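You operate a simulated robot arm through the tools that you are given. There is no shell and no other tool.

The job below is to be done with a simulated robot arm. You get a single attempt, and the scene is never put back.

TASK
Set the track to the size on the teal bin and put that bin on the table top beside it.
Fine: swing the upper red lever to FREE, turn the knob, swing the lever back to HOLD; the sleeves stay in their bins. Set down upright: what you pick out. Where these are worked on the way, their far stop is far enough and under half their travel is too little: upper red lever.
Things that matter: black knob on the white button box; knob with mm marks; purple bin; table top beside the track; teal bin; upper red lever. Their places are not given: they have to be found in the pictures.

It is judged by the outcome, as a careful person would: the job done as asked, and still so three seconds after it is handed in. It fails if anything else is knocked over, pushed out of place, dropped, spilled or broken.

THE ROBOT
A 7-joint arm with a fingered hand, fixed in place. Base frame: the origin is on the floor under the middle of its stand, x ahead of it, y to its left, z up. Units: cm, rad, N and s.
It reaches about 133.3 cm from its shoulder. Its first joint turns from -1.204 to 3.002 rad. Payload 5 kg.
The TCP is the grasp point between the finger pads, 3.2 cm short of the fingertips. In the tool frame z runs along the fingers and y along their closing line. The gripper opens to 16 cm; its body begins 8.9 cm behind the TCP. The gripper is a hand of 3 fingers: y runs from the thumb to the fingers, the wrist lies at [0, 0, -25.2] in the tool frame, and closing takes about 1.5 s.
Orientation is that of the tool frame in the base frame, as [roll, pitch, yaw] about the fixed x, y, z axes, in that order (R = Rz(yaw) Ry(pitch) Rx(roll)). With the fingers straight down and closing along the base's y, the tool's x points along the base's -x, its y along +y and its z along -z.

THE INTERFACE
- The arm moves only by the tool send_rows. Its argument "targets" is a list of rows, each a list of 3 entries, a list of its own where there are three numbers: the closure, from 0 (fully open) to 1 (shut), then the shift along the tool's x, y, z in units of 30 mm (1.0 is 30 mm), then the turn, a rotation vector about the tool's x, y, z in units of 5 degrees (1.0 is 5 degrees). In form: [[hand, [x, y, z], [rx, ry, rz]], ...]. A call has 1 to 20 rows; each row shifts and turns the commanded pose from where the row before left it, along the tool's axes as they then stand. A call with a number of a shift or a turn outside -1 to 1 is refused whole. Each row takes 0.2 s and may step no farther than 5 cm and 0.15 rad from the row before; otherwise, or with a gripper value out of range, the whole call is refused. Where a pose cannot be reached the arm comes as near as it can. A force on the tool above 40 N (or 10 N above the force at the start of the call, whichever is more), or a blocked arm, ends the call early, and 0.2 s more pass. The fingers move at their own pace (about 10.8 cm/s each) and stop on an object; they squeeze with about 28 N. The grip force told is the motor's: it shows also when the fingers shut on nothing. Time passes only in rows, and 0.2 s behind the last, so rows that do not move let the fingers close. The reply holds the time, the measured pose of the TCP, the force on the tool along the base axes, the opening and the grip force, in the units named above and with some noise, with the torque about the TCP (base axes, N m) and any sound that the robot's microphone picked up.
- Cameras (640 x 400 px; columns grow to the right, rows downward): "scene" is fixed at [21.85, 49.95, 156.21]; the picture's right is [-0.92, -0.38, 0.00], its down [-0.13, 0.31, -0.94] and it looks along [0.36, -0.87, -0.34] (base axes); focal length 337 px, centre (320, 200). "wrist" rides on the gripper at [6.5, -0.4, -11.6] in the tool frame; the picture's right is [0.06, 1.00, 0.00], its down [-0.87, 0.05, -0.49] and it looks along [-0.49, 0.03, 0.87] (tool axes); focal length 261 px, centre (320, 200).
- grab_frame(camera): a new picture of that camera. The clock stands still meanwhile.
- slide_trunk(by): slides the trunk up (or, below 0, down) by that many cm; the arm rides with it, the base frame stays. It gives what a move gives, with no picture.
- grasp_type(shape): the hand has 3 fingers and takes this shape, open, in about a second: jaw (thumb against the fingers, like two jaws); tri (thumb and two fingers); tip (a fingertip pinch); poke (one finger out to press); point (the index stretched); flat (the hand flat); cup (the hand cupped); fist (a fist). The gripper value then closes the fingers along that shape, each until it touches; the sizes above hold for jaw. It gives what a move gives, with no picture.
- probe_pixels(camera, pixels): for up to 12 pixels [column, row] of the newest picture of that camera ("zoom" is the newest enlarged one), the place [x, y, z] in the base frame of the surface seen there, good to about 0.3 cm. The clock stands still meanwhile.
- inspect(camera, box): a new picture of the part [left, top, right, bottom] of that camera's present view, enlarged. The clock stands still meanwhile.
- close_job(): hands the job in; it is judged then, once.

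Unless the task says otherwise, let go and move clear before handing in.

The tools are called as a command line: name --argument value ..., lists and objects as JSON in quotes. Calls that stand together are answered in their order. send_rows: Moves the arm, as the interface text tells. Its arguments: {"type":"object","properties":{"targets":{"type":"array","items":{"type":"array"}}},"required":["targets"]} The other tools are called the same way: slide_trunk (by) moves the trunk up or down; grasp_type (shape) gives the hand a shape; grab_frame (camera) takes a picture; probe_pixels (camera, pixels) gives the place of the surface under pixels of a picture; inspect (camera, box) takes an enlarged picture of a part of a camera's view; close_job () hands the job in.

At the start:

```text
time_s: 0.0
eef_pos: [48.39, -63.66, 128.93]
orientation: [-3.141, 0.0, -3.141]
wrist_force: [-0.5, -0.2, 0.1]
wrist_torque: [0.04, 0.0, -0.01]
grip_width: 15.99
grip_force: 0.0
shape: jaw
trunk travel left (down, up): [-57.5, 36.5]
```

scene: 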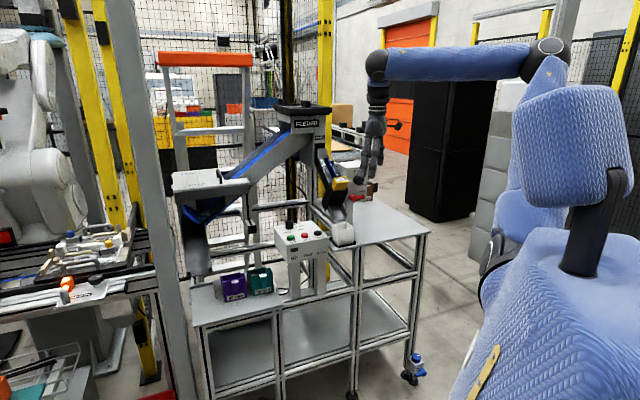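
wrist: 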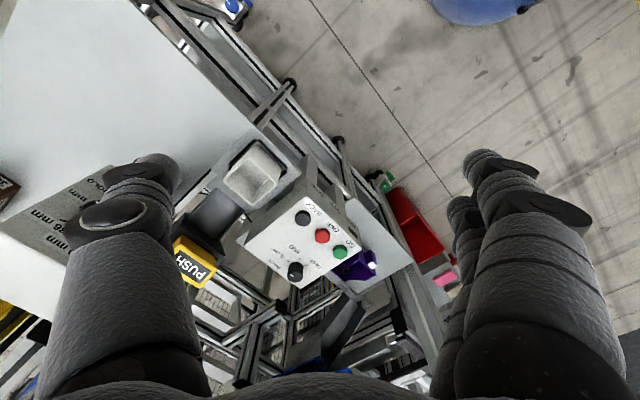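

The scene picture shows a feeder on a table with a white button box near (300,245), the purple and teal bins near (233,287) and (260,281). I'll enlarge those parts to find the track, the lever and the knob.

inspect --camera "scene" --box '[160, 90, 440, 320]'

inspect --camera "scene" --box '[260, 90, 390, 260]'

inspect --camera "wrist" --box '[0, 130, 240, 290]'

```text
1.74 times, centred on (300, 205) of scene
```

zoom: 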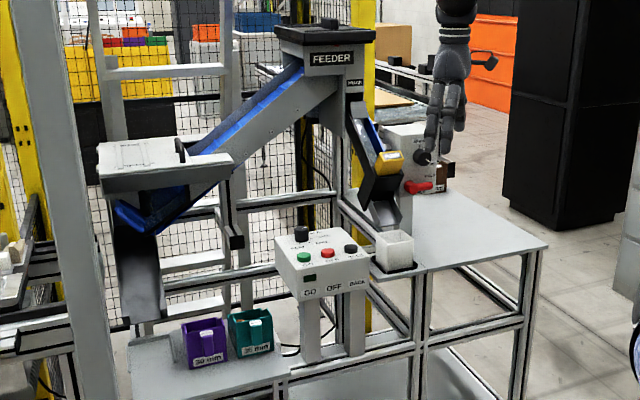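

```text
2.35 times, centred on (325, 175) of scene
```

zoom: 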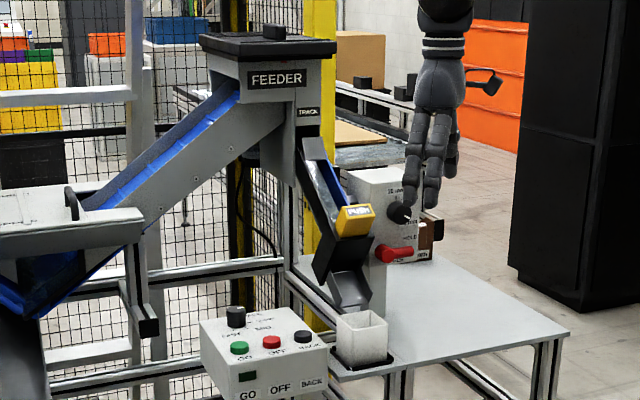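

```text
2.50 times, centred on (120, 210) of wrist
```

zoom: 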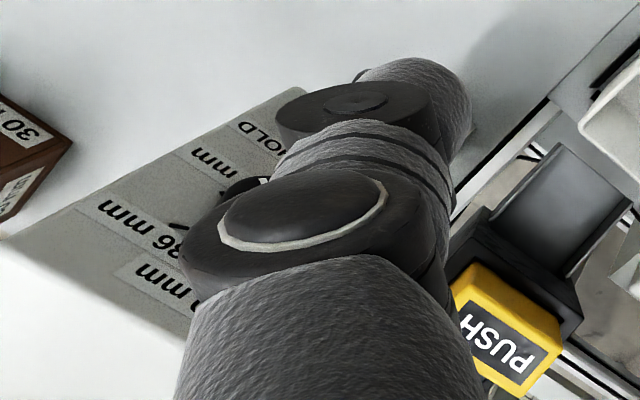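

The feeder's track sits at about (335,185) with a white housing carrying the mm knob (zoom 400,210) and a red lever (zoom 395,253). I'll probe the places of these things and enlarge the bins' labels.

probe_pixels --camera "scene" --pixels '[[345, 186], [342, 192], [343, 234], [390, 220], [360, 240], [335, 160], [299, 238], [292, 232], [233, 287], [260, 281], [308, 124], [370, 185]]'

inspect --camera "scene" --box '[205, 250, 295, 310]'

inspect --camera "scene" --box '[320, 150, 390, 205]'

```text
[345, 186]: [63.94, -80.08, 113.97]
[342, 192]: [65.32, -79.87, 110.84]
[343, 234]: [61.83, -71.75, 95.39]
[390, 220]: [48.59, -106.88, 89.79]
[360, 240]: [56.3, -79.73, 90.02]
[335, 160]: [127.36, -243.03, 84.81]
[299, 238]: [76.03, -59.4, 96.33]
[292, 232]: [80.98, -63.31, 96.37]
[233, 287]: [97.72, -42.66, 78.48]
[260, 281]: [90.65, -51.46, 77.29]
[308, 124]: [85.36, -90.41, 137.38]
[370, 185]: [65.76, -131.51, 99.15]
```

```text
6.67 times, centred on (250, 280) of scene
```

zoom: 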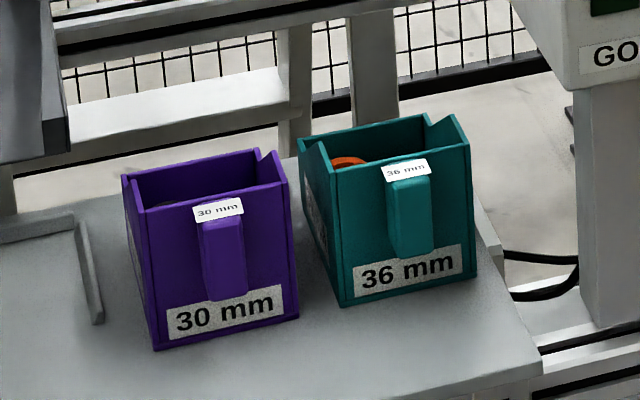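

```text
7.27 times, centred on (355, 178) of scene
```

zoom: 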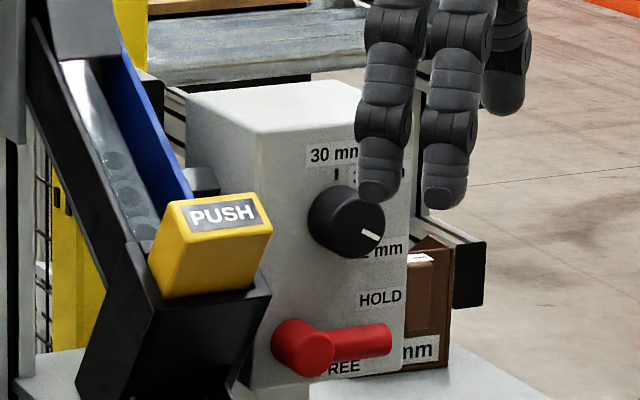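

The teal bin reads 36 mm; the housing face carries marks 30 mm, another hidden by the fingers, and one ending in "2 mm", with the lever at zoom (330,345) between HOLD and FREE. I'll probe this zoomed picture for the knob and lever geometry.

probe_pixels --camera "zoom" --pixels '[[345, 220], [370, 237], [300, 345], [375, 340], [285, 150], [280, 250], [290, 300], [400, 310], [230, 100], [350, 366], [215, 215], [425, 310]]'

grab_frame --camera "wrist"

```text
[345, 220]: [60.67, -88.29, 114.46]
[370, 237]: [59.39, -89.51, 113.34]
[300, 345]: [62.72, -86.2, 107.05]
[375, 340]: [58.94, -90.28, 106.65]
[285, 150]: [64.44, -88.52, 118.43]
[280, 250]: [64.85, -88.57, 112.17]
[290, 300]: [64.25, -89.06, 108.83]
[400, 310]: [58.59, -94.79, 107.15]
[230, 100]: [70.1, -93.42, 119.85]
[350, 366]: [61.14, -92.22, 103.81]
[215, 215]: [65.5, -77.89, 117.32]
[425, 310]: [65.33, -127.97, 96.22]
```

```text
taken
```

wrist: 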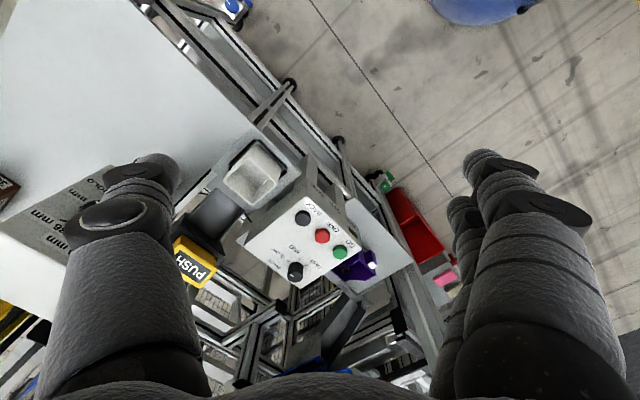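

The housing face's normal is about (-0.71, 0.71, 0), the knob's centre near (60, -88.5, 114) and the lever's pivot near (62.7, -86, 107). I'll draw the arm back toward -x so the scene camera sees the whole dial.

send_rows --targets '[[0, [1, 0, 0], [0, 0, 0]], [0, [1, 0, 0], [0, 0, 0]], [0, [1, 0, 0], [0, 0, 0]], [0, [1, 0, 0], [0, 0, 0]], [0, [1, 0, 0], [0, 0, 0]]]'

inspect --camera "scene" --box '[325, 155, 385, 202]'

inspect --camera "scene" --box '[320, 150, 440, 260]'

grab_frame --camera "wrist"

```text
time_s: 1.2
eef_pos: [33.37, -63.58, 128.9]
orientation: [3.141, 0.002, -3.141]
wrist_force: [-0.1, 0.8, 0.3]
wrist_torque: [0.01, -0.03, 0.02]
grip_width: 15.97
grip_force: 0.1
shape: jaw
trunk travel left (down, up): [-57.5, 36.5]
```

```text
8.51 times, centred on (355, 178) of scene
```

zoom: 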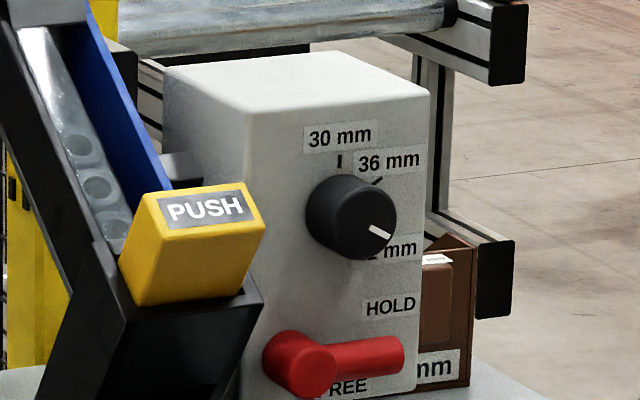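

```text
3.64 times, centred on (380, 205) of scene
```

zoom: 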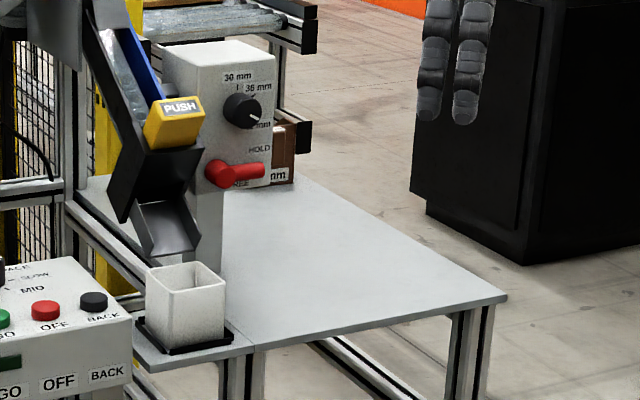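

```text
taken
```

wrist: 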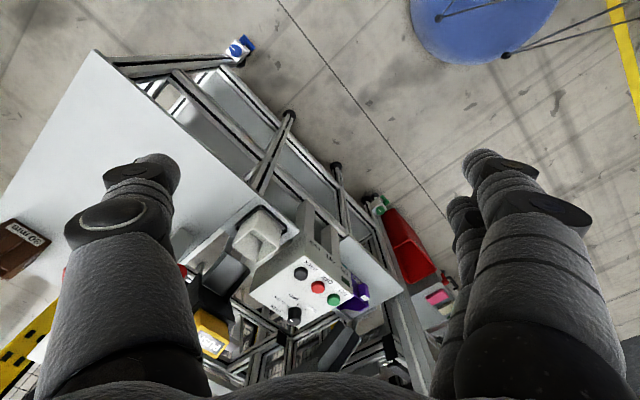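

The dial now shows clearly: 30 mm at the top, 36 mm upper right, 42 mm lower right with the pointer at about (378,233) near 42 mm; the lever lies level just under HOLD, FREE below. Next I'll probe the bins' corners and the table tops for their sizes.

inspect --camera "scene" --box '[205, 250, 295, 310]'

probe_pixels --camera "zoom" --pixels '[[335, 175], [465, 150], [345, 300], [470, 270], [305, 148], [427, 120], [410, 190], [415, 250], [280, 155], [290, 310], [380, 330], [320, 290]]'

inspect --camera "scene" --box '[320, 150, 440, 260]'

probe_pixels --camera "zoom" --pixels '[[500, 295], [250, 345], [310, 180], [290, 150], [240, 200], [255, 172], [215, 175], [180, 265], [240, 112], [220, 340], [270, 60], [400, 240]]'

```text
6.67 times, centred on (250, 280) of scene
```

zoom: 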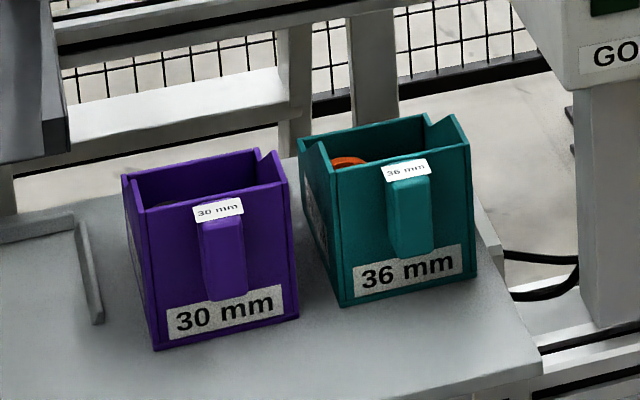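

```text
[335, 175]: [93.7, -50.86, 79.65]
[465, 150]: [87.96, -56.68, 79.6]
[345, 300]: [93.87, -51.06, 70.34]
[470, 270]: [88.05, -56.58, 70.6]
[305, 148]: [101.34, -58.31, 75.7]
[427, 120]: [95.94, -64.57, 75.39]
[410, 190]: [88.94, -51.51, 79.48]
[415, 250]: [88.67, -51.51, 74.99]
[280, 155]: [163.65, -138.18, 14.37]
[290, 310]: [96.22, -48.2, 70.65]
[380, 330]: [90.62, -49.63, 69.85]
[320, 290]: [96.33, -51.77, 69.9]
```

```text
3.64 times, centred on (380, 205) of scene
```

zoom: 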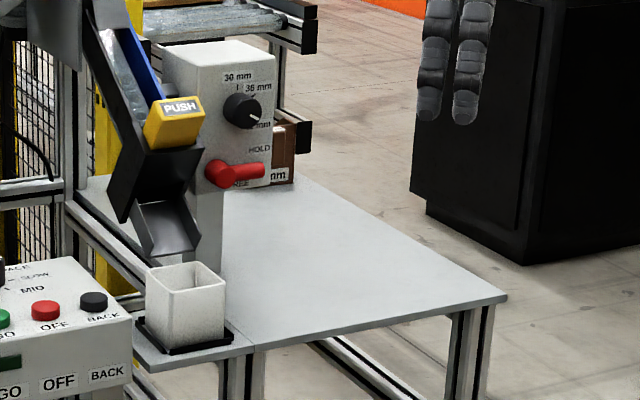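

```text
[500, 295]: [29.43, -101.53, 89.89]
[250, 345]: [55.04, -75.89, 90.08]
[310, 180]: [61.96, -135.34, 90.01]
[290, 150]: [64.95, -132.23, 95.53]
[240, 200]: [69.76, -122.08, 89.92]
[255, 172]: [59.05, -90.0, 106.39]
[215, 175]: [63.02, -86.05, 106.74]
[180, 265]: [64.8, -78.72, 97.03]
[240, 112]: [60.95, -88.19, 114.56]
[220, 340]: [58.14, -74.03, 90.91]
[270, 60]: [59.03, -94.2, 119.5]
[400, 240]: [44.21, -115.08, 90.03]
```

The teal bin is about 8.1 cm wide, 10.6 cm deep, stands on a shelf at z = 70 with its handle toward (-0.71, 0.71), and the table top lies at z = 90. I'll turn the hand about its own axis first, so that the wrist camera ends up above the hand when it points at the dial.

send_rows --targets '[[0, [0, 0, 0], [0, 0, -1]], [0, [0, 0, 0], [0, 0, -1]], [0, [0, 0, 0], [0, 0, -1]], [0, [0, 0, 0], [0, 0, -1]], [0, [0, 0, 0], [0, 0, -1]], [0, [0, 0, 0], [0, 0, -1]], [0, [0, 0, 0], [0, 0, -1]], [0, [0, 0, 0], [0, 0, -1]], [0, [0, 0, 0], [0, 0, -1]], [0, [0, 0, 0], [0, 0, -1]], [0, [0, 0, 0], [0, 0, -1]], [0, [0, 0, 0], [0, 0, -1]], [0, [0, 0, 0], [0, 0, -1]], [0, [0, 0, 0], [0, 0, -1]], [0, [0, 0, 0], [0, 0, -1]], [0, [0, 0, 0], [0, 0, -1]], [0, [0, 0, 0], [0, 0, -1]], [0, [0, 0, 0], [0, 0, -1]], [0, [0, 0, 0], [0, 0, -1]], [0, [0, 0, 0], [0, 0, -1]]]'

```text
time_s: 5.4
eef_pos: [33.36, -63.67, 128.76]
orientation: [-3.141, 0.0, -1.394]
wrist_force: [-0.4, -0.2, 0.8]
wrist_torque: [0.02, 0.01, -0.01]
grip_width: 15.99
grip_force: 0.0
shape: jaw
trunk travel left (down, up): [-57.5, 36.5]
```

The hand turned freely to yaw -80°. I'll finish the turn to -45° and shift to stand in front of the dial.

send_rows --targets '[[0, [0, 0, 0], [0, 0, -1]], [0, [0, 0, 0], [0, 0, -1]], [0, [0, 0, 0], [0, 0, -1]], [0, [0, 0, 0], [0, 0, -1]], [0, [0, 0, 0], [0, 0, -1]], [0, [0, 0, 0], [0, 0, -1]], [0, [0, 0, 0], [0, 0, -1]], [0, [0.8, 0, 0], [0, 1, 0]], [0, [0.8, 0, 0], [0, 1, 0]], [0, [0.8, 0, 0], [0, 1, 0]], [0, [0.8, 0, 0], [0, 1, 0]], [0, [0, 0, 0], [0, 1, 0]], [0, [0, 0, 0], [0, 1, 0]], [0, [0, 0, 0], [0, 1, 0]], [0, [0, 0, 0], [0, 1, 0]]]'

```text
time_s: 8.6
eef_pos: [40.12, -70.39, 130.08]
orientation: [-3.14, -0.698, -0.784]
wrist_force: [-0.3, 0.4, 0.3]
wrist_torque: [0.0, -0.01, 0.03]
grip_width: 15.96
grip_force: 0.1
shape: jaw
trunk travel left (down, up): [-57.5, 36.5]
```

The hand now points 40° up from straight down toward the dial at yaw -45°. I'll look through the wrist camera and go on pitching.

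grab_frame --camera "wrist"

send_rows --targets '[[0, [0, 0, 0], [0, 1, 0]], [0, [0, 0, 0], [0, 1, 0]], [0, [0, 0, 0], [0, 1, 0]], [0, [0, 0, 0], [0, 1, 0]], [0, [0, 0, 0], [0, 1, 0]], [0, [0, 0, 0], [0, 1, 0]], [0, [0, 0, 0], [0, 1, 0]], [0, [0, 0, 0], [0, 1, 0]], [0, [0, 0, 0], [0, 1, 0]], [0, [0, 0, 0], [0, 1, 0]]]'

grab_frame --camera "wrist"

grab_frame --camera "scene"

```text
taken
```

wrist: 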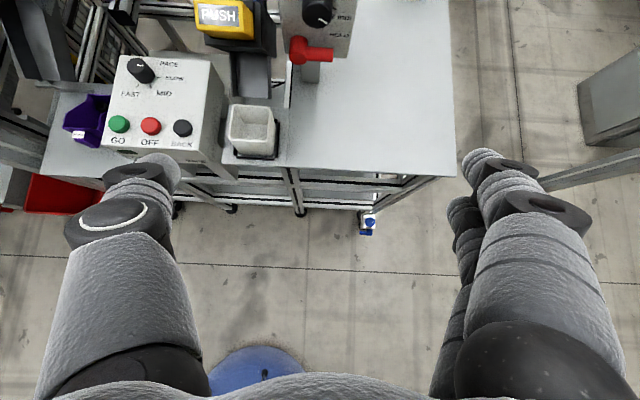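

```text
time_s: 10.8
eef_pos: [38.04, -77.12, 132.66]
orientation: [-1.15, -1.57, -2.776]
wrist_force: [0.1, -0.6, 0.3]
wrist_torque: [0.03, 0.02, 0.06]
grip_width: 15.97
grip_force: 0.1
shape: jaw
out of reach, approached as far as the arm can: row 6, 7, 8, 9, 10
trunk travel left (down, up): [-57.5, 36.5]
```

```text
taken
```

wrist: 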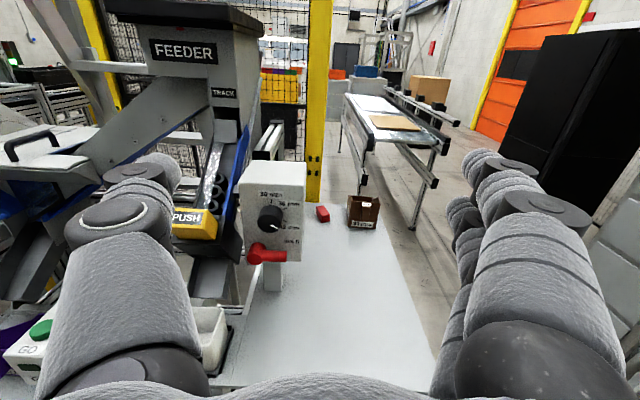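

```text
taken
```

scene: 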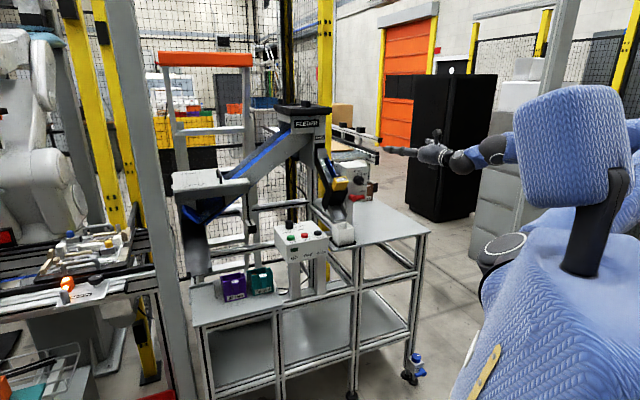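

The arm could not fully reach that pose (rows 6–10), ending at (38,-77,132.7), but the wrist view shows the dial at (270,215) and lever at (262,255) well. I'll zoom in here before choosing the approach.

inspect --camera "wrist" --box '[230, 155, 330, 300]'

probe_pixels --camera "wrist" --pixels '[[322, 213], [362, 210], [270, 215], [262, 255], [285, 257], [195, 224], [256, 278], [215, 340], [240, 180], [302, 180], [150, 15], [300, 150]]'

```text
2.76 times, centred on (280, 228) of wrist
```

zoom: 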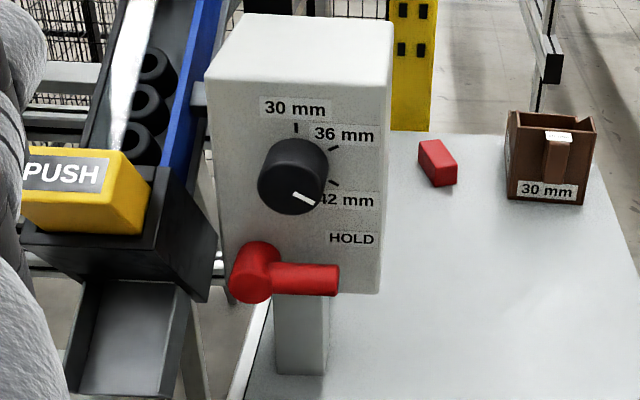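

```text
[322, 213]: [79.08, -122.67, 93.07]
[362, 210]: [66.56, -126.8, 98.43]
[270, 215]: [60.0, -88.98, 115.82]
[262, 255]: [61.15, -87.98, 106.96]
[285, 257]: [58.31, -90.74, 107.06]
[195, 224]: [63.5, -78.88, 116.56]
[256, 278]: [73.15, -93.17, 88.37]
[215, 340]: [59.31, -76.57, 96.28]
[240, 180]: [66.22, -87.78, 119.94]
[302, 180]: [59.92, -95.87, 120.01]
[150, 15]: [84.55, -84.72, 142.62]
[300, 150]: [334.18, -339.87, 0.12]
```

Ticks stand at about 0° (30 mm), 60° (36 mm) and 120° (42 mm), and the pointer is at 42 mm, so the knob needs about 60° counter-clockwise; the lever must swing down for FREE. I'll move ahead and down toward the dial, where the level pose should be in reach.

send_rows --targets '[[0, [-0.6, 0, 0.8], [0, 0, 0]], [0, [-0.6, 0, 0.8], [0, 0, 0]], [0, [-0.6, 0, 0.8], [0, 0, 0]], [0, [-0.6, 0, 0.8], [0, 0, 0]], [0, [0, 0, 0], [0, 0, 0]]]'

```text
time_s: 12.0
eef_pos: [44.98, -83.79, 125.21]
orientation: [1.968, -1.571, 0.389]
wrist_force: [0.1, -0.4, -0.5]
wrist_torque: [0.01, 0.0, 0.01]
grip_width: 15.99
grip_force: 0.0
shape: jaw
trunk travel left (down, up): [-57.5, 36.5]
```

The pose is clean again: pointing along (0.707,-0.707,0) at (45,-83.8,125.2). I'll take the poke shape and see where its fingertip is.

grasp_type --shape "poke"

grab_frame --camera "wrist"

inspect --camera "scene" --box '[320, 120, 420, 200]'

```text
time_s: 12.9
eef_pos: [45.02, -83.84, 125.2]
orientation: [1.004, -1.57, 1.35]
wrist_force: [0.6, 0.0, -0.1]
wrist_torque: [0.02, -0.01, -0.01]
grip_width: 0.0
grip_force: 0.0
shape: poke
trunk travel left (down, up): [-57.5, 36.5]
```

```text
taken
```

wrist: 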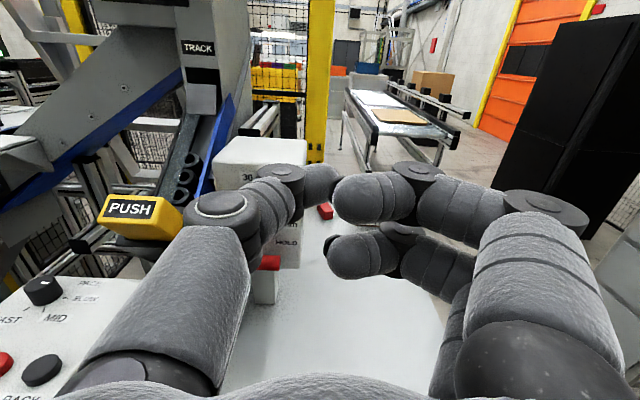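

```text
5.00 times, centred on (370, 160) of scene
```

zoom: 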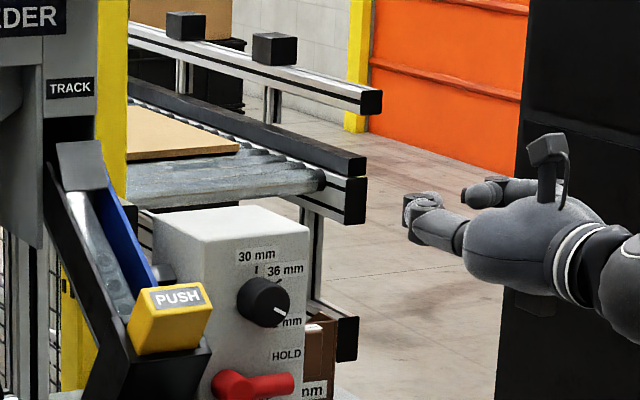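

In the poke shape all the digits look bent inward (300,180)–(345,195). I'll let it settle and compare with the "point" shape.

send_rows --targets '[[0, [0, 0, 0], [0, 0, 0]], [0, [0, 0, 0], [0, 0, 0]], [0, [0, 0, 0], [0, 0, 0]]]'

grab_frame --camera "wrist"

grasp_type --shape "point"

grab_frame --camera "wrist"

```text
time_s: 13.7
eef_pos: [45.04, -83.87, 125.21]
orientation: [0.991, -1.57, 1.365]
wrist_force: [0.3, 0.1, -0.1]
wrist_torque: [-0.02, -0.02, 0.01]
grip_width: 0.0
grip_force: 0.0
shape: poke
trunk travel left (down, up): [-57.5, 36.5]
```

```text
taken
```

wrist: 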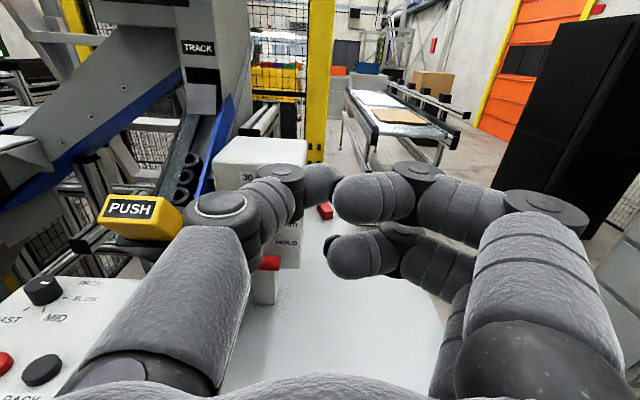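

```text
time_s: 14.6
eef_pos: [45.01, -83.88, 125.06]
orientation: [1.005, -1.57, 1.352]
wrist_force: [0.2, 0.2, -0.1]
wrist_torque: [0.01, 0.01, -0.04]
grip_width: 0.0
grip_force: 0.0
shape: point
trunk travel left (down, up): [-57.5, 36.5]
```

```text
taken
```

wrist: 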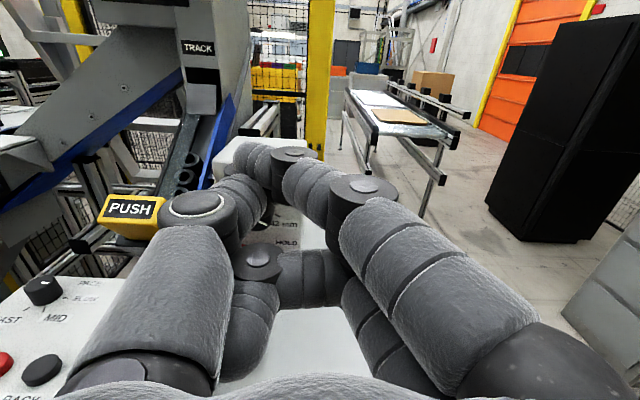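

Neither poke nor point leaves a clear straight finger, so I'll go back to the jaw shape, which has known geometry, and turn the hand +90° about its axis so the thumb is above and the fingers below, for caging the lever.

grasp_type --shape "jaw"

send_rows --targets '[[0, [0, 0, 0], [0, 0, 1]], [0, [0, 0, 0], [0, 0, 1]], [0, [0, 0, 0], [0, 0, 1]], [0, [0, 0, 0], [0, 0, 1]], [0, [0, 0, 0], [0, 0, 1]], [0, [0, 0, 0], [0, 0, 1]], [0, [0, 0, 0], [0, 0, 1]], [0, [0, 0, 0], [0, 0, 1]], [0, [0, 0, 0], [0, 0, 1]], [0, [0, 0, 0], [0, 0, 1]], [0, [0, 0, 0], [0, 0, 1]], [0, [0, 0, 0], [0, 0, 1]], [0, [0, 0, 0], [0, 0, 1]], [0, [0, 0, 0], [0, 0, 1]], [0, [0, 0, 0], [0, 0, 1]], [0, [0, 0, 0], [0, 0, 1]], [0, [0, 0, 0], [0, 0, 1]], [0, [0, 0, 0], [0, 0, 1]]]'

grab_frame --camera "wrist"

```text
time_s: 15.5
eef_pos: [44.94, -83.83, 125.33]
orientation: [-2.136, -1.57, -1.792]
wrist_force: [0.0, -0.6, -0.3]
wrist_torque: [-0.03, -0.01, 0.0]
grip_width: 16.02
grip_force: 0.0
shape: jaw
trunk travel left (down, up): [-57.5, 36.5]
```

```text
time_s: 19.3
eef_pos: [44.96, -84.01, 125.33]
orientation: [-1.572, 0.002, -2.356]
wrist_force: [0.0, -0.7, -0.3]
wrist_torque: [0.0, -0.01, 0.04]
grip_width: 15.98
grip_force: 0.1
shape: jaw
trunk travel left (down, up): [-57.5, 36.5]
```

```text
taken
```

wrist: 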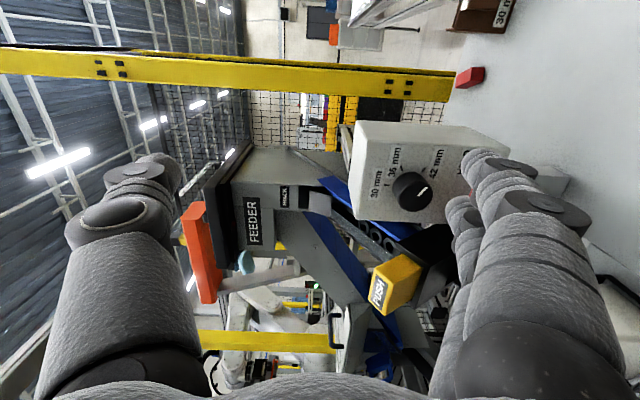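

The hand is at a clean pose: thumb up, fingers down, pointing at the face. Now I'll take fine measurements of lever and knob from the scene camera.

inspect --camera "scene" --box '[335, 170, 375, 205]'

```text
11.43 times, centred on (355, 188) of scene
```

zoom: 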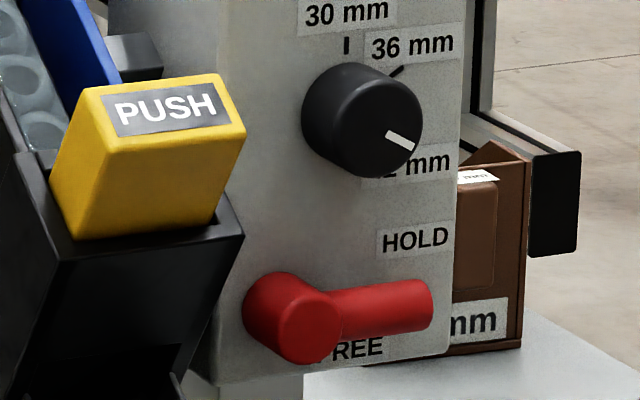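

probe_pixels --camera "zoom" --pixels '[[310, 328], [310, 295], [400, 290], [428, 305], [400, 325], [345, 297], [415, 240], [355, 350], [378, 125], [340, 150], [415, 100], [230, 210]]'

probe_pixels --camera "zoom" --pixels '[[255, 310], [440, 300], [300, 250], [450, 345], [225, 375], [200, 160], [225, 90], [70, 240], [180, 380], [385, 170], [398, 72], [346, 46]]'

```text
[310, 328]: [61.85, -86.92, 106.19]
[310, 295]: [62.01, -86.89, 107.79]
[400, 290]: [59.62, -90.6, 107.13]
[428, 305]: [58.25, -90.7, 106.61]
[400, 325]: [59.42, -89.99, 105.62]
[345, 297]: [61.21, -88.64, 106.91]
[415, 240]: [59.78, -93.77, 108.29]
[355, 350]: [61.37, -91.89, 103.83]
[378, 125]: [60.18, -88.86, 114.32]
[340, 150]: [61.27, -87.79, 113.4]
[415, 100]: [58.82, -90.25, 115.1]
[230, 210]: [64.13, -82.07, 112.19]
```

```text
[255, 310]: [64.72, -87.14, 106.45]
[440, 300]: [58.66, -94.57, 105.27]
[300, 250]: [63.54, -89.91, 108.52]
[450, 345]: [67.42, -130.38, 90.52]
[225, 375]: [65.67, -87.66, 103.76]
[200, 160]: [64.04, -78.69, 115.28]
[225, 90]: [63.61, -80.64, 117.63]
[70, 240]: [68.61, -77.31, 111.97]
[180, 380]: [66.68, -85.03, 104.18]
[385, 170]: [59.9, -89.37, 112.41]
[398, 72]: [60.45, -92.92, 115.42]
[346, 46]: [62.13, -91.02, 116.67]
```

Measured along the face (u to the right, n outward): lever pivot u=17.7, z=106.2, handle out to u=23.2 at z=106.4; knob centre u=20.3, z=114, radius 2.1. I'll part-close to about 3.7 cm and line up 10 cm in front of the lever's handle.

send_rows --targets '[[0.77, [-0.28, 0.9, 0.18], [0, 0, 0]], [0.77, [-0.28, 0.9, 0.18], [0, 0, 0]], [0.77, [-0.28, 0.9, 0.18], [0, 0, 0]], [0.77, [-0.28, 0.9, 0.18], [0, 0, 0]], [0.77, [-0.28, 0.9, 0.18], [0, 0, 0]], [0.77, [-0.28, 0.9, 0.18], [0, 0, 0]], [0.77, [-0.28, 0.9, 0.18], [0, 0, 0]], [0.77, [0, 0, 0], [0, 0, 0]]]'

grab_frame --camera "wrist"

inspect --camera "scene" --box '[325, 155, 425, 235]'

```text
time_s: 21.1
eef_pos: [51.79, -82.41, 106.61]
orientation: [-1.571, 0.0, -2.358]
wrist_force: [-0.5, -0.3, -0.5]
wrist_torque: [-0.01, 0.02, -0.02]
grip_width: 3.72
grip_force: 0.0
shape: jaw
trunk travel left (down, up): [-57.5, 36.5]
```

```text
taken
```

wrist: 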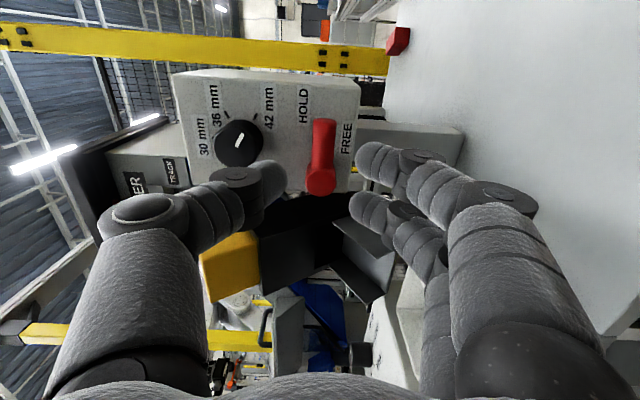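

```text
5.00 times, centred on (375, 195) of scene
```

zoom: 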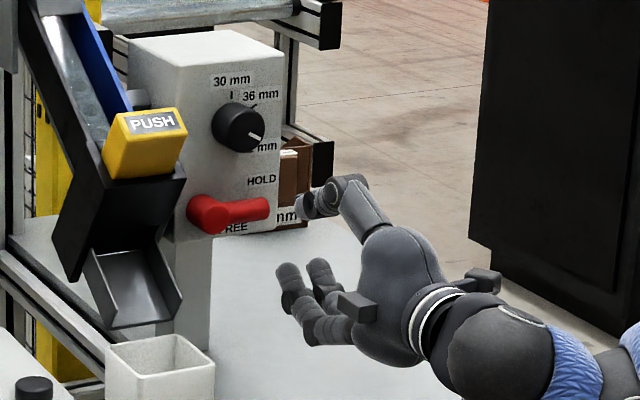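

The cage lines up: lever at wrist column 320 between the thumb tip (270,180) and fingertips (375,155),(365,205). I'll probe the thumb and finger points to check clearance to the knob before going in.

probe_pixels --camera "zoom" --pixels '[[352, 177], [335, 185], [303, 207], [310, 198], [280, 270], [285, 300], [315, 262], [320, 320], [325, 215], [358, 300], [380, 222], [345, 195]]'

probe_pixels --camera "wrist" --pixels '[[238, 145], [320, 180], [325, 130], [270, 165], [375, 145], [365, 195], [347, 137], [303, 105], [320, 155], [240, 172], [420, 155], [145, 210]]'

```text
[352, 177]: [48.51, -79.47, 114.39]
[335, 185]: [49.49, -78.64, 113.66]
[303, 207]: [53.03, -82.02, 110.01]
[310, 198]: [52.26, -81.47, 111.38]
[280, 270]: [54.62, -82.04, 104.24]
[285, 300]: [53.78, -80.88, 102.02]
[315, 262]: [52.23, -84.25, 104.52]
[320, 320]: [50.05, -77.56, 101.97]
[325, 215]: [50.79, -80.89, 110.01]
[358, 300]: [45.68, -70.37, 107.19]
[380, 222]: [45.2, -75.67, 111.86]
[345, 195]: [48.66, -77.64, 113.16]
```

```text
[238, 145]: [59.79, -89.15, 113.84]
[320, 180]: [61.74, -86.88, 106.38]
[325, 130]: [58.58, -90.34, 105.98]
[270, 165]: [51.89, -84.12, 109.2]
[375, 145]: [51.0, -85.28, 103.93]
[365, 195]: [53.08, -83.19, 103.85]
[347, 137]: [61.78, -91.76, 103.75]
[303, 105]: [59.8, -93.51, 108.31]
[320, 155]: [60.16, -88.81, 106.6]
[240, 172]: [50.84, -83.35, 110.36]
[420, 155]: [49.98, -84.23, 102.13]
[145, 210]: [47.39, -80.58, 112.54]
```

Clearances are good: the thumb's top near its tip will pass about 2 cm under the knob. I'll advance 9.2 cm to cage the lever's handle.

send_rows --targets '[[0.77, [0, 0.03, 0.7], [0, 0, 0]], [0.77, [0, 0.03, 0.7], [0, 0, 0]], [0.77, [0, 0, 0.7], [0, 0, 0]], [0.77, [0, 0, 0.5], [0, 0, 0]], [0.77, [0, 0, 0.45], [0, 0, 0]], [0.77, [0, 0, 0], [0, 0, 0]]]'

grab_frame --camera "wrist"

inspect --camera "scene" --box '[325, 160, 395, 215]'

```text
time_s: 22.5
eef_pos: [58.19, -88.94, 106.23]
orientation: [-1.572, -0.001, -2.357]
wrist_force: [-0.3, -0.4, 0.3]
wrist_torque: [-0.01, -0.01, 0.03]
grip_width: 3.7
grip_force: 0.1
shape: jaw
trunk travel left (down, up): [-57.5, 36.5]
```

```text
taken
```

wrist: 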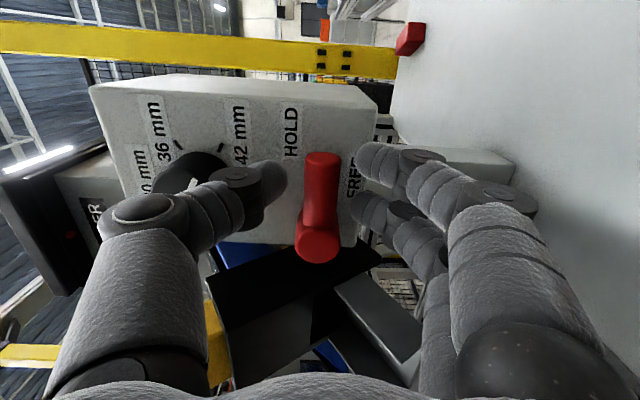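

```text
7.27 times, centred on (360, 188) of scene
```

zoom: 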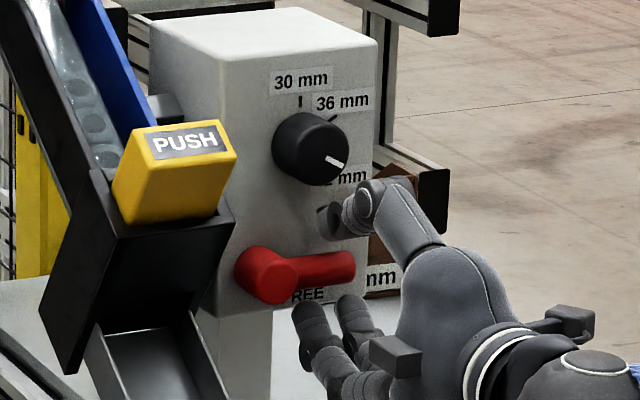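

The lever's handle is now inside the cage (wrist (320,180), with thumb above and fingers below). Before swinging, I'll probe how close the chute's lower parts are to where the fingers will swing.

probe_pixels --camera "wrist" --pixels '[[345, 295], [400, 345], [375, 265], [290, 300], [420, 360], [210, 290], [215, 320], [330, 330], [400, 290], [250, 260], [330, 260], [470, 330]]'

probe_pixels --camera "zoom" --pixels '[[232, 215], [85, 370], [195, 310], [225, 375], [95, 345], [75, 370], [235, 180], [200, 300], [150, 340], [310, 320], [340, 380], [400, 350]]'

```text
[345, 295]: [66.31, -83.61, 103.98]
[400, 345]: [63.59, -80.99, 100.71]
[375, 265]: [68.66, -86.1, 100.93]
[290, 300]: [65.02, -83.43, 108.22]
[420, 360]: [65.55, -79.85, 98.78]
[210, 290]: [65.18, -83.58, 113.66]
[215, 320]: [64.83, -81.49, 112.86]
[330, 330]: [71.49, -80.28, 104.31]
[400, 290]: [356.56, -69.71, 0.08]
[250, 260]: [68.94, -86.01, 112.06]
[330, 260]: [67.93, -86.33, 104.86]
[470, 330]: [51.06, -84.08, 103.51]
```

```text
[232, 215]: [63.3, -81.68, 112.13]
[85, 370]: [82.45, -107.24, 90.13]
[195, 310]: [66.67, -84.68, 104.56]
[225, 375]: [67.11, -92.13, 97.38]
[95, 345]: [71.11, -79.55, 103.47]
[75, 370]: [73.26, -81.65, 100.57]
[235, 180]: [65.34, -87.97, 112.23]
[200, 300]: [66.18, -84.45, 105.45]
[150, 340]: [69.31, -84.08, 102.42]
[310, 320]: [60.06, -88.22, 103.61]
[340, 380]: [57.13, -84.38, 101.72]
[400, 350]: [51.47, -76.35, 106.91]
```

The chute's right side stays at u ≤ 13, so a half-rate hand turn keeps the fingers clear. I'll press the thumb down onto the lever and follow its arc for the first 30°.

send_rows --targets '[[0.77, [0, 0.17, 0], [0, 0, 0]], [0.77, [0, 0.17, 0], [0, 0, 0]], [0.77, [-0.078, 0.227, 0], [0, 0, 1]], [0.77, [-0.098, 0.219, 0], [0, 0, 1]], [0.77, [-0.116, 0.209, 0], [0, 0, 1]], [0.77, [0, 0, 0], [0, 0, 0]]]'

inspect --camera "scene" --box '[325, 160, 395, 215]'

grab_frame --camera "wrist"

```text
time_s: 23.9
eef_pos: [58.98, -88.11, 103.4]
orientation: [-1.571, 0.263, -2.356]
wrist_force: [-3.2, -1.4, 1.5]
wrist_torque: [0.03, -0.05, -0.08]
grip_width: 3.82
grip_force: 0.0
shape: jaw
trunk travel left (down, up): [-57.5, 36.5]
```

```text
7.27 times, centred on (360, 188) of scene
```

zoom: 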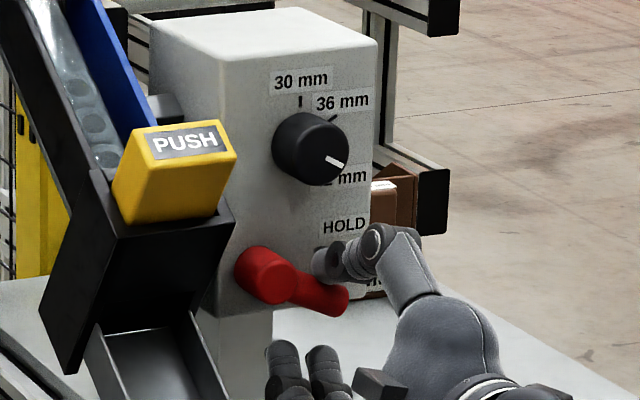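

```text
taken
```

wrist: 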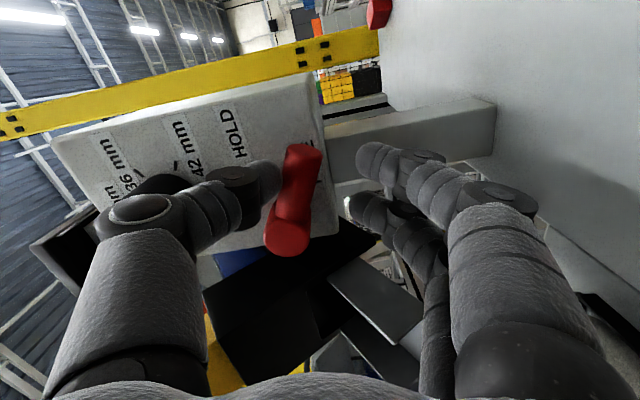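

The lever follows: it now points about 30° down at (340,297), with only light force. I'll go on along the arc to the stop.

send_rows --targets '[[0.77, [-0.134, 0.198, 0], [0, 0, 1]], [0.77, [-0.151, 0.186, 0], [0, 0, 1]], [0.77, [-0.167, 0.172, 0], [0, 0, 1]], [0.77, [0, 0, 0], [0, 0, 0]]]'

inspect --camera "scene" --box '[325, 160, 395, 215]'

grab_frame --camera "wrist"

```text
time_s: 24.9
eef_pos: [60.37, -86.99, 102.05]
orientation: [-1.571, 0.527, -2.356]
wrist_force: [-4.4, -3.9, -0.4]
wrist_torque: [0.11, -0.12, -0.13]
grip_width: 3.87
grip_force: 0.0
shape: jaw
trunk travel left (down, up): [-57.5, 36.5]
```

```text
7.27 times, centred on (360, 188) of scene
```

zoom: 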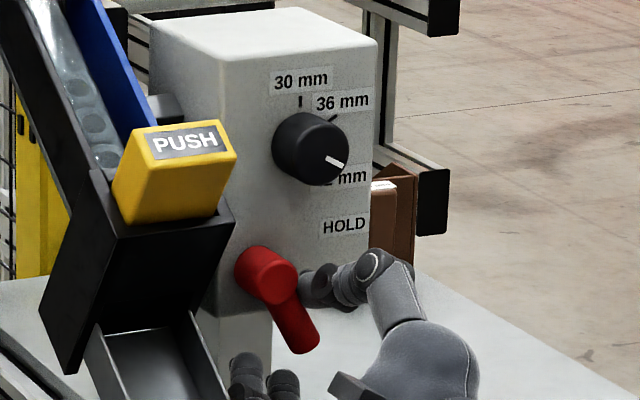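

```text
taken
```

wrist: 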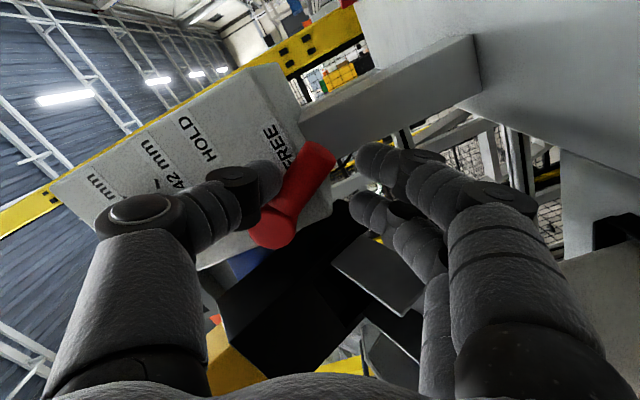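

The lever now points about 60° down beside the uncovered FREE label (wrist (275,140)), with about 6 N resistance. I'll press a little more to find whether this is its stop.

send_rows --targets '[[0.77, [-0.12, 0.1, 0], [0, 0, 0]], [0.77, [-0.1, 0.08, 0], [0, 0, 0]], [0.77, [0, 0, 0], [0, 0, 0]]]'

inspect --camera "scene" --box '[325, 160, 395, 215]'

grab_frame --camera "wrist"

```text
time_s: 25.7
eef_pos: [60.89, -86.35, 102.02]
orientation: [-1.575, 0.522, -2.358]
wrist_force: [-7.5, -6.6, -4.7]
wrist_torque: [0.34, -0.16, -0.31]
grip_width: 3.73
grip_force: 0.1
shape: jaw
trunk travel left (down, up): [-57.5, 36.5]
```

```text
7.27 times, centred on (360, 188) of scene
```

zoom: 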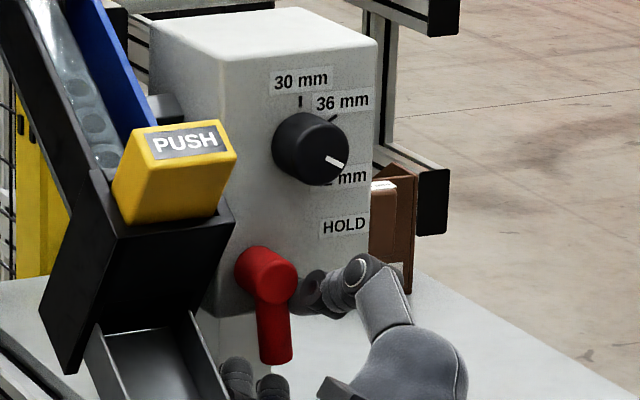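

```text
taken
```

wrist: 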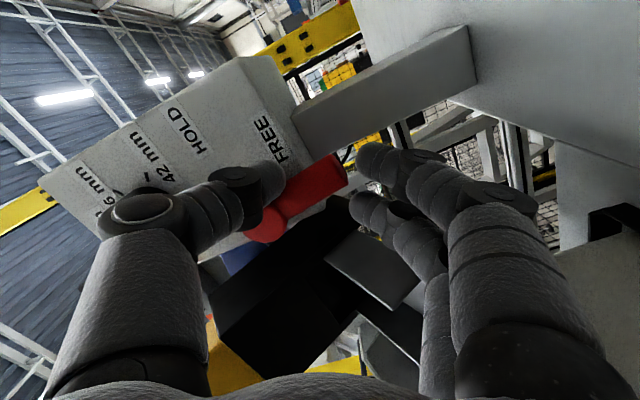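

The lever now hangs almost straight down (272,340) with about 10 N on the tool. One more small press will show if it is against its stop.

send_rows --targets '[[0.77, [-0.07, 0.04, 0], [0, 0, 0]], [0.77, [-0.07, 0.04, 0], [0, 0, 0]], [0.77, [0, 0, 0], [0, 0, 0]]]'

inspect --camera "scene" --box '[325, 160, 395, 215]'

```text
time_s: 26.5
eef_pos: [61.13, -86.27, 102.02]
orientation: [-1.571, 0.525, -2.359]
wrist_force: [-17.8, -15.3, -12.1]
wrist_torque: [0.66, -0.47, -0.43]
grip_width: 3.77
grip_force: 0.0
shape: jaw
trunk travel left (down, up): [-57.5, 36.5]
```

```text
7.27 times, centred on (360, 188) of scene
```

zoom: 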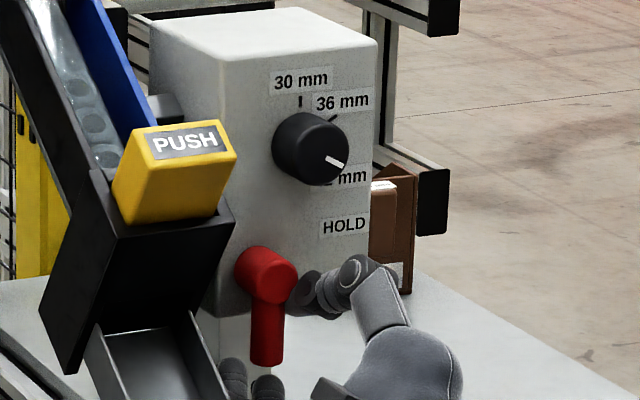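

The force jumped to 26 N with hardly any movement, and the lever points straight down: it is at its FREE stop. I'll relieve the pressure and back straight out.

send_rows --targets '[[0.77, [0.12, -0.07, 0], [0, 0, 0]], [0.77, [0.08, -0.05, 0], [0, 0, 0]], [0.77, [0, 0, -0.6], [0, 0, 0]], [0.77, [0, 0, -0.9], [0, 0, 0]], [0.77, [0, 0, -0.9], [0, 0, 0]], [0.77, [0, 0, -0.9], [0, 0, 0]], [0.77, [0, 0, 0], [0, 0, 0]]]'

inspect --camera "scene" --box '[325, 160, 395, 215]'

grab_frame --camera "wrist"

```text
time_s: 28.1
eef_pos: [53.54, -79.38, 102.15]
orientation: [-1.569, 0.523, -2.356]
wrist_force: [-0.6, 0.1, 0.5]
wrist_torque: [0.01, 0.0, -0.04]
grip_width: 3.68
grip_force: 0.0
shape: jaw
trunk travel left (down, up): [-57.5, 36.5]
```

```text
7.27 times, centred on (360, 188) of scene
```

zoom: 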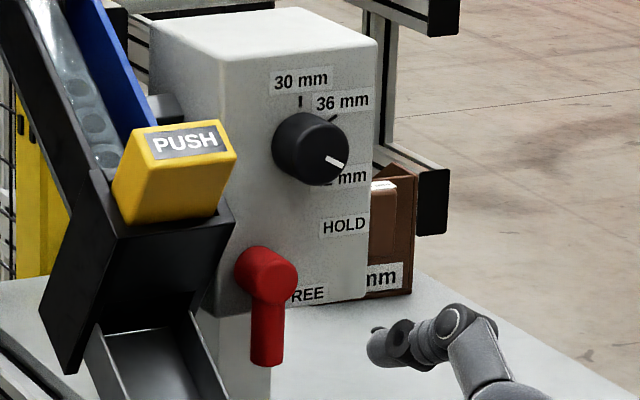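

```text
taken
```

wrist: 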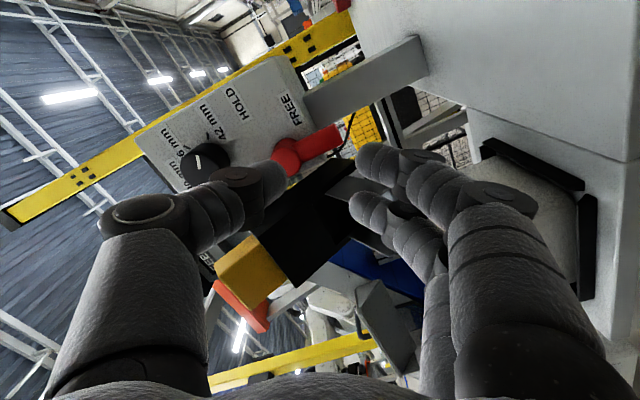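

The lever stays at FREE. Now I'll open to 6.4 cm and line up in front of the knob's centre (u=20.3, z=114).

send_rows --targets '[[0.6, [-0.278, -0.752, 0], [0, 0, 0]], [0.6, [-0.278, -0.752, 0], [0, 0, 0]], [0.6, [-0.278, -0.752, 0], [0, 0, 0]], [0.6, [-0.278, -0.752, 0], [0, 0, 0]], [0.6, [-0.278, -0.752, 0.3], [0, 0, 0]], [0.6, [0, 0, 0], [0, 0, 0]]]'

grab_frame --camera "wrist"

inspect --camera "scene" --box '[325, 150, 405, 215]'

```text
time_s: 29.5
eef_pos: [52.9, -81.57, 113.81]
orientation: [-1.572, 0.524, -2.357]
wrist_force: [-0.2, -1.6, -1.1]
wrist_torque: [-0.02, 0.0, 0.03]
grip_width: 6.37
grip_force: 0.0
shape: jaw
trunk travel left (down, up): [-57.5, 36.5]
```

```text
taken
```

wrist: 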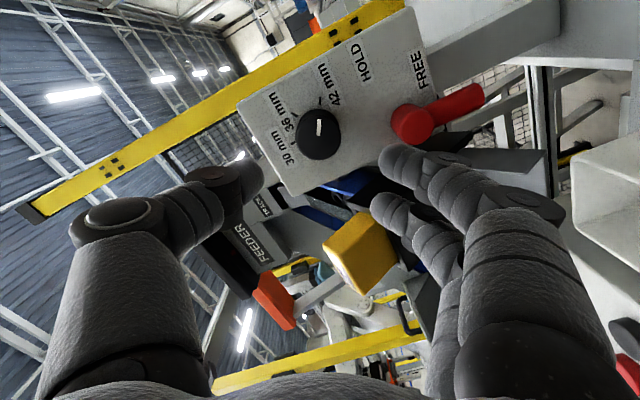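

```text
6.15 times, centred on (365, 182) of scene
```

zoom: 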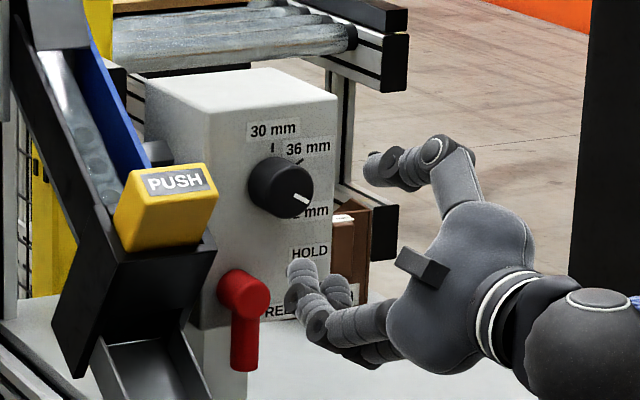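

The knob at wrist (319,135) sits between thumb and fingers; my predicted axis point is (320,141). I'll zoom and probe to fix the fine alignment before advancing.

inspect --camera "wrist" --box '[260, 80, 380, 180]'

probe_pixels --camera "wrist" --pixels '[[319, 125], [319, 140], [319, 150], [305, 135], [335, 135], [300, 145], [337, 125], [250, 175], [395, 155], [385, 205], [380, 200], [405, 125]]'

```text
4.00 times, centred on (320, 130) of wrist
```

zoom: 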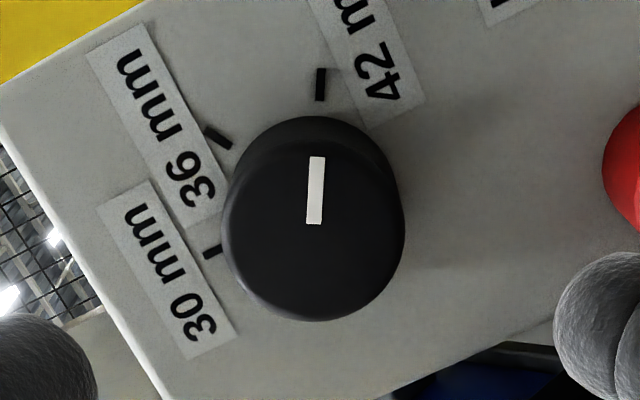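

```text
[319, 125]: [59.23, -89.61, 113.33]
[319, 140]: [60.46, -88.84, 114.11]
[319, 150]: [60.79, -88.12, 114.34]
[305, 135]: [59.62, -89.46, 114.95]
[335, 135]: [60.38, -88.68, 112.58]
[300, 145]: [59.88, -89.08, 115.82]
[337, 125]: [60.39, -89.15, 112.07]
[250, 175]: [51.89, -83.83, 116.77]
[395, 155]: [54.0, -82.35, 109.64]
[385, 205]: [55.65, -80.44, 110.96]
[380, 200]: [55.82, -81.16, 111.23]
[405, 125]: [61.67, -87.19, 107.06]
```

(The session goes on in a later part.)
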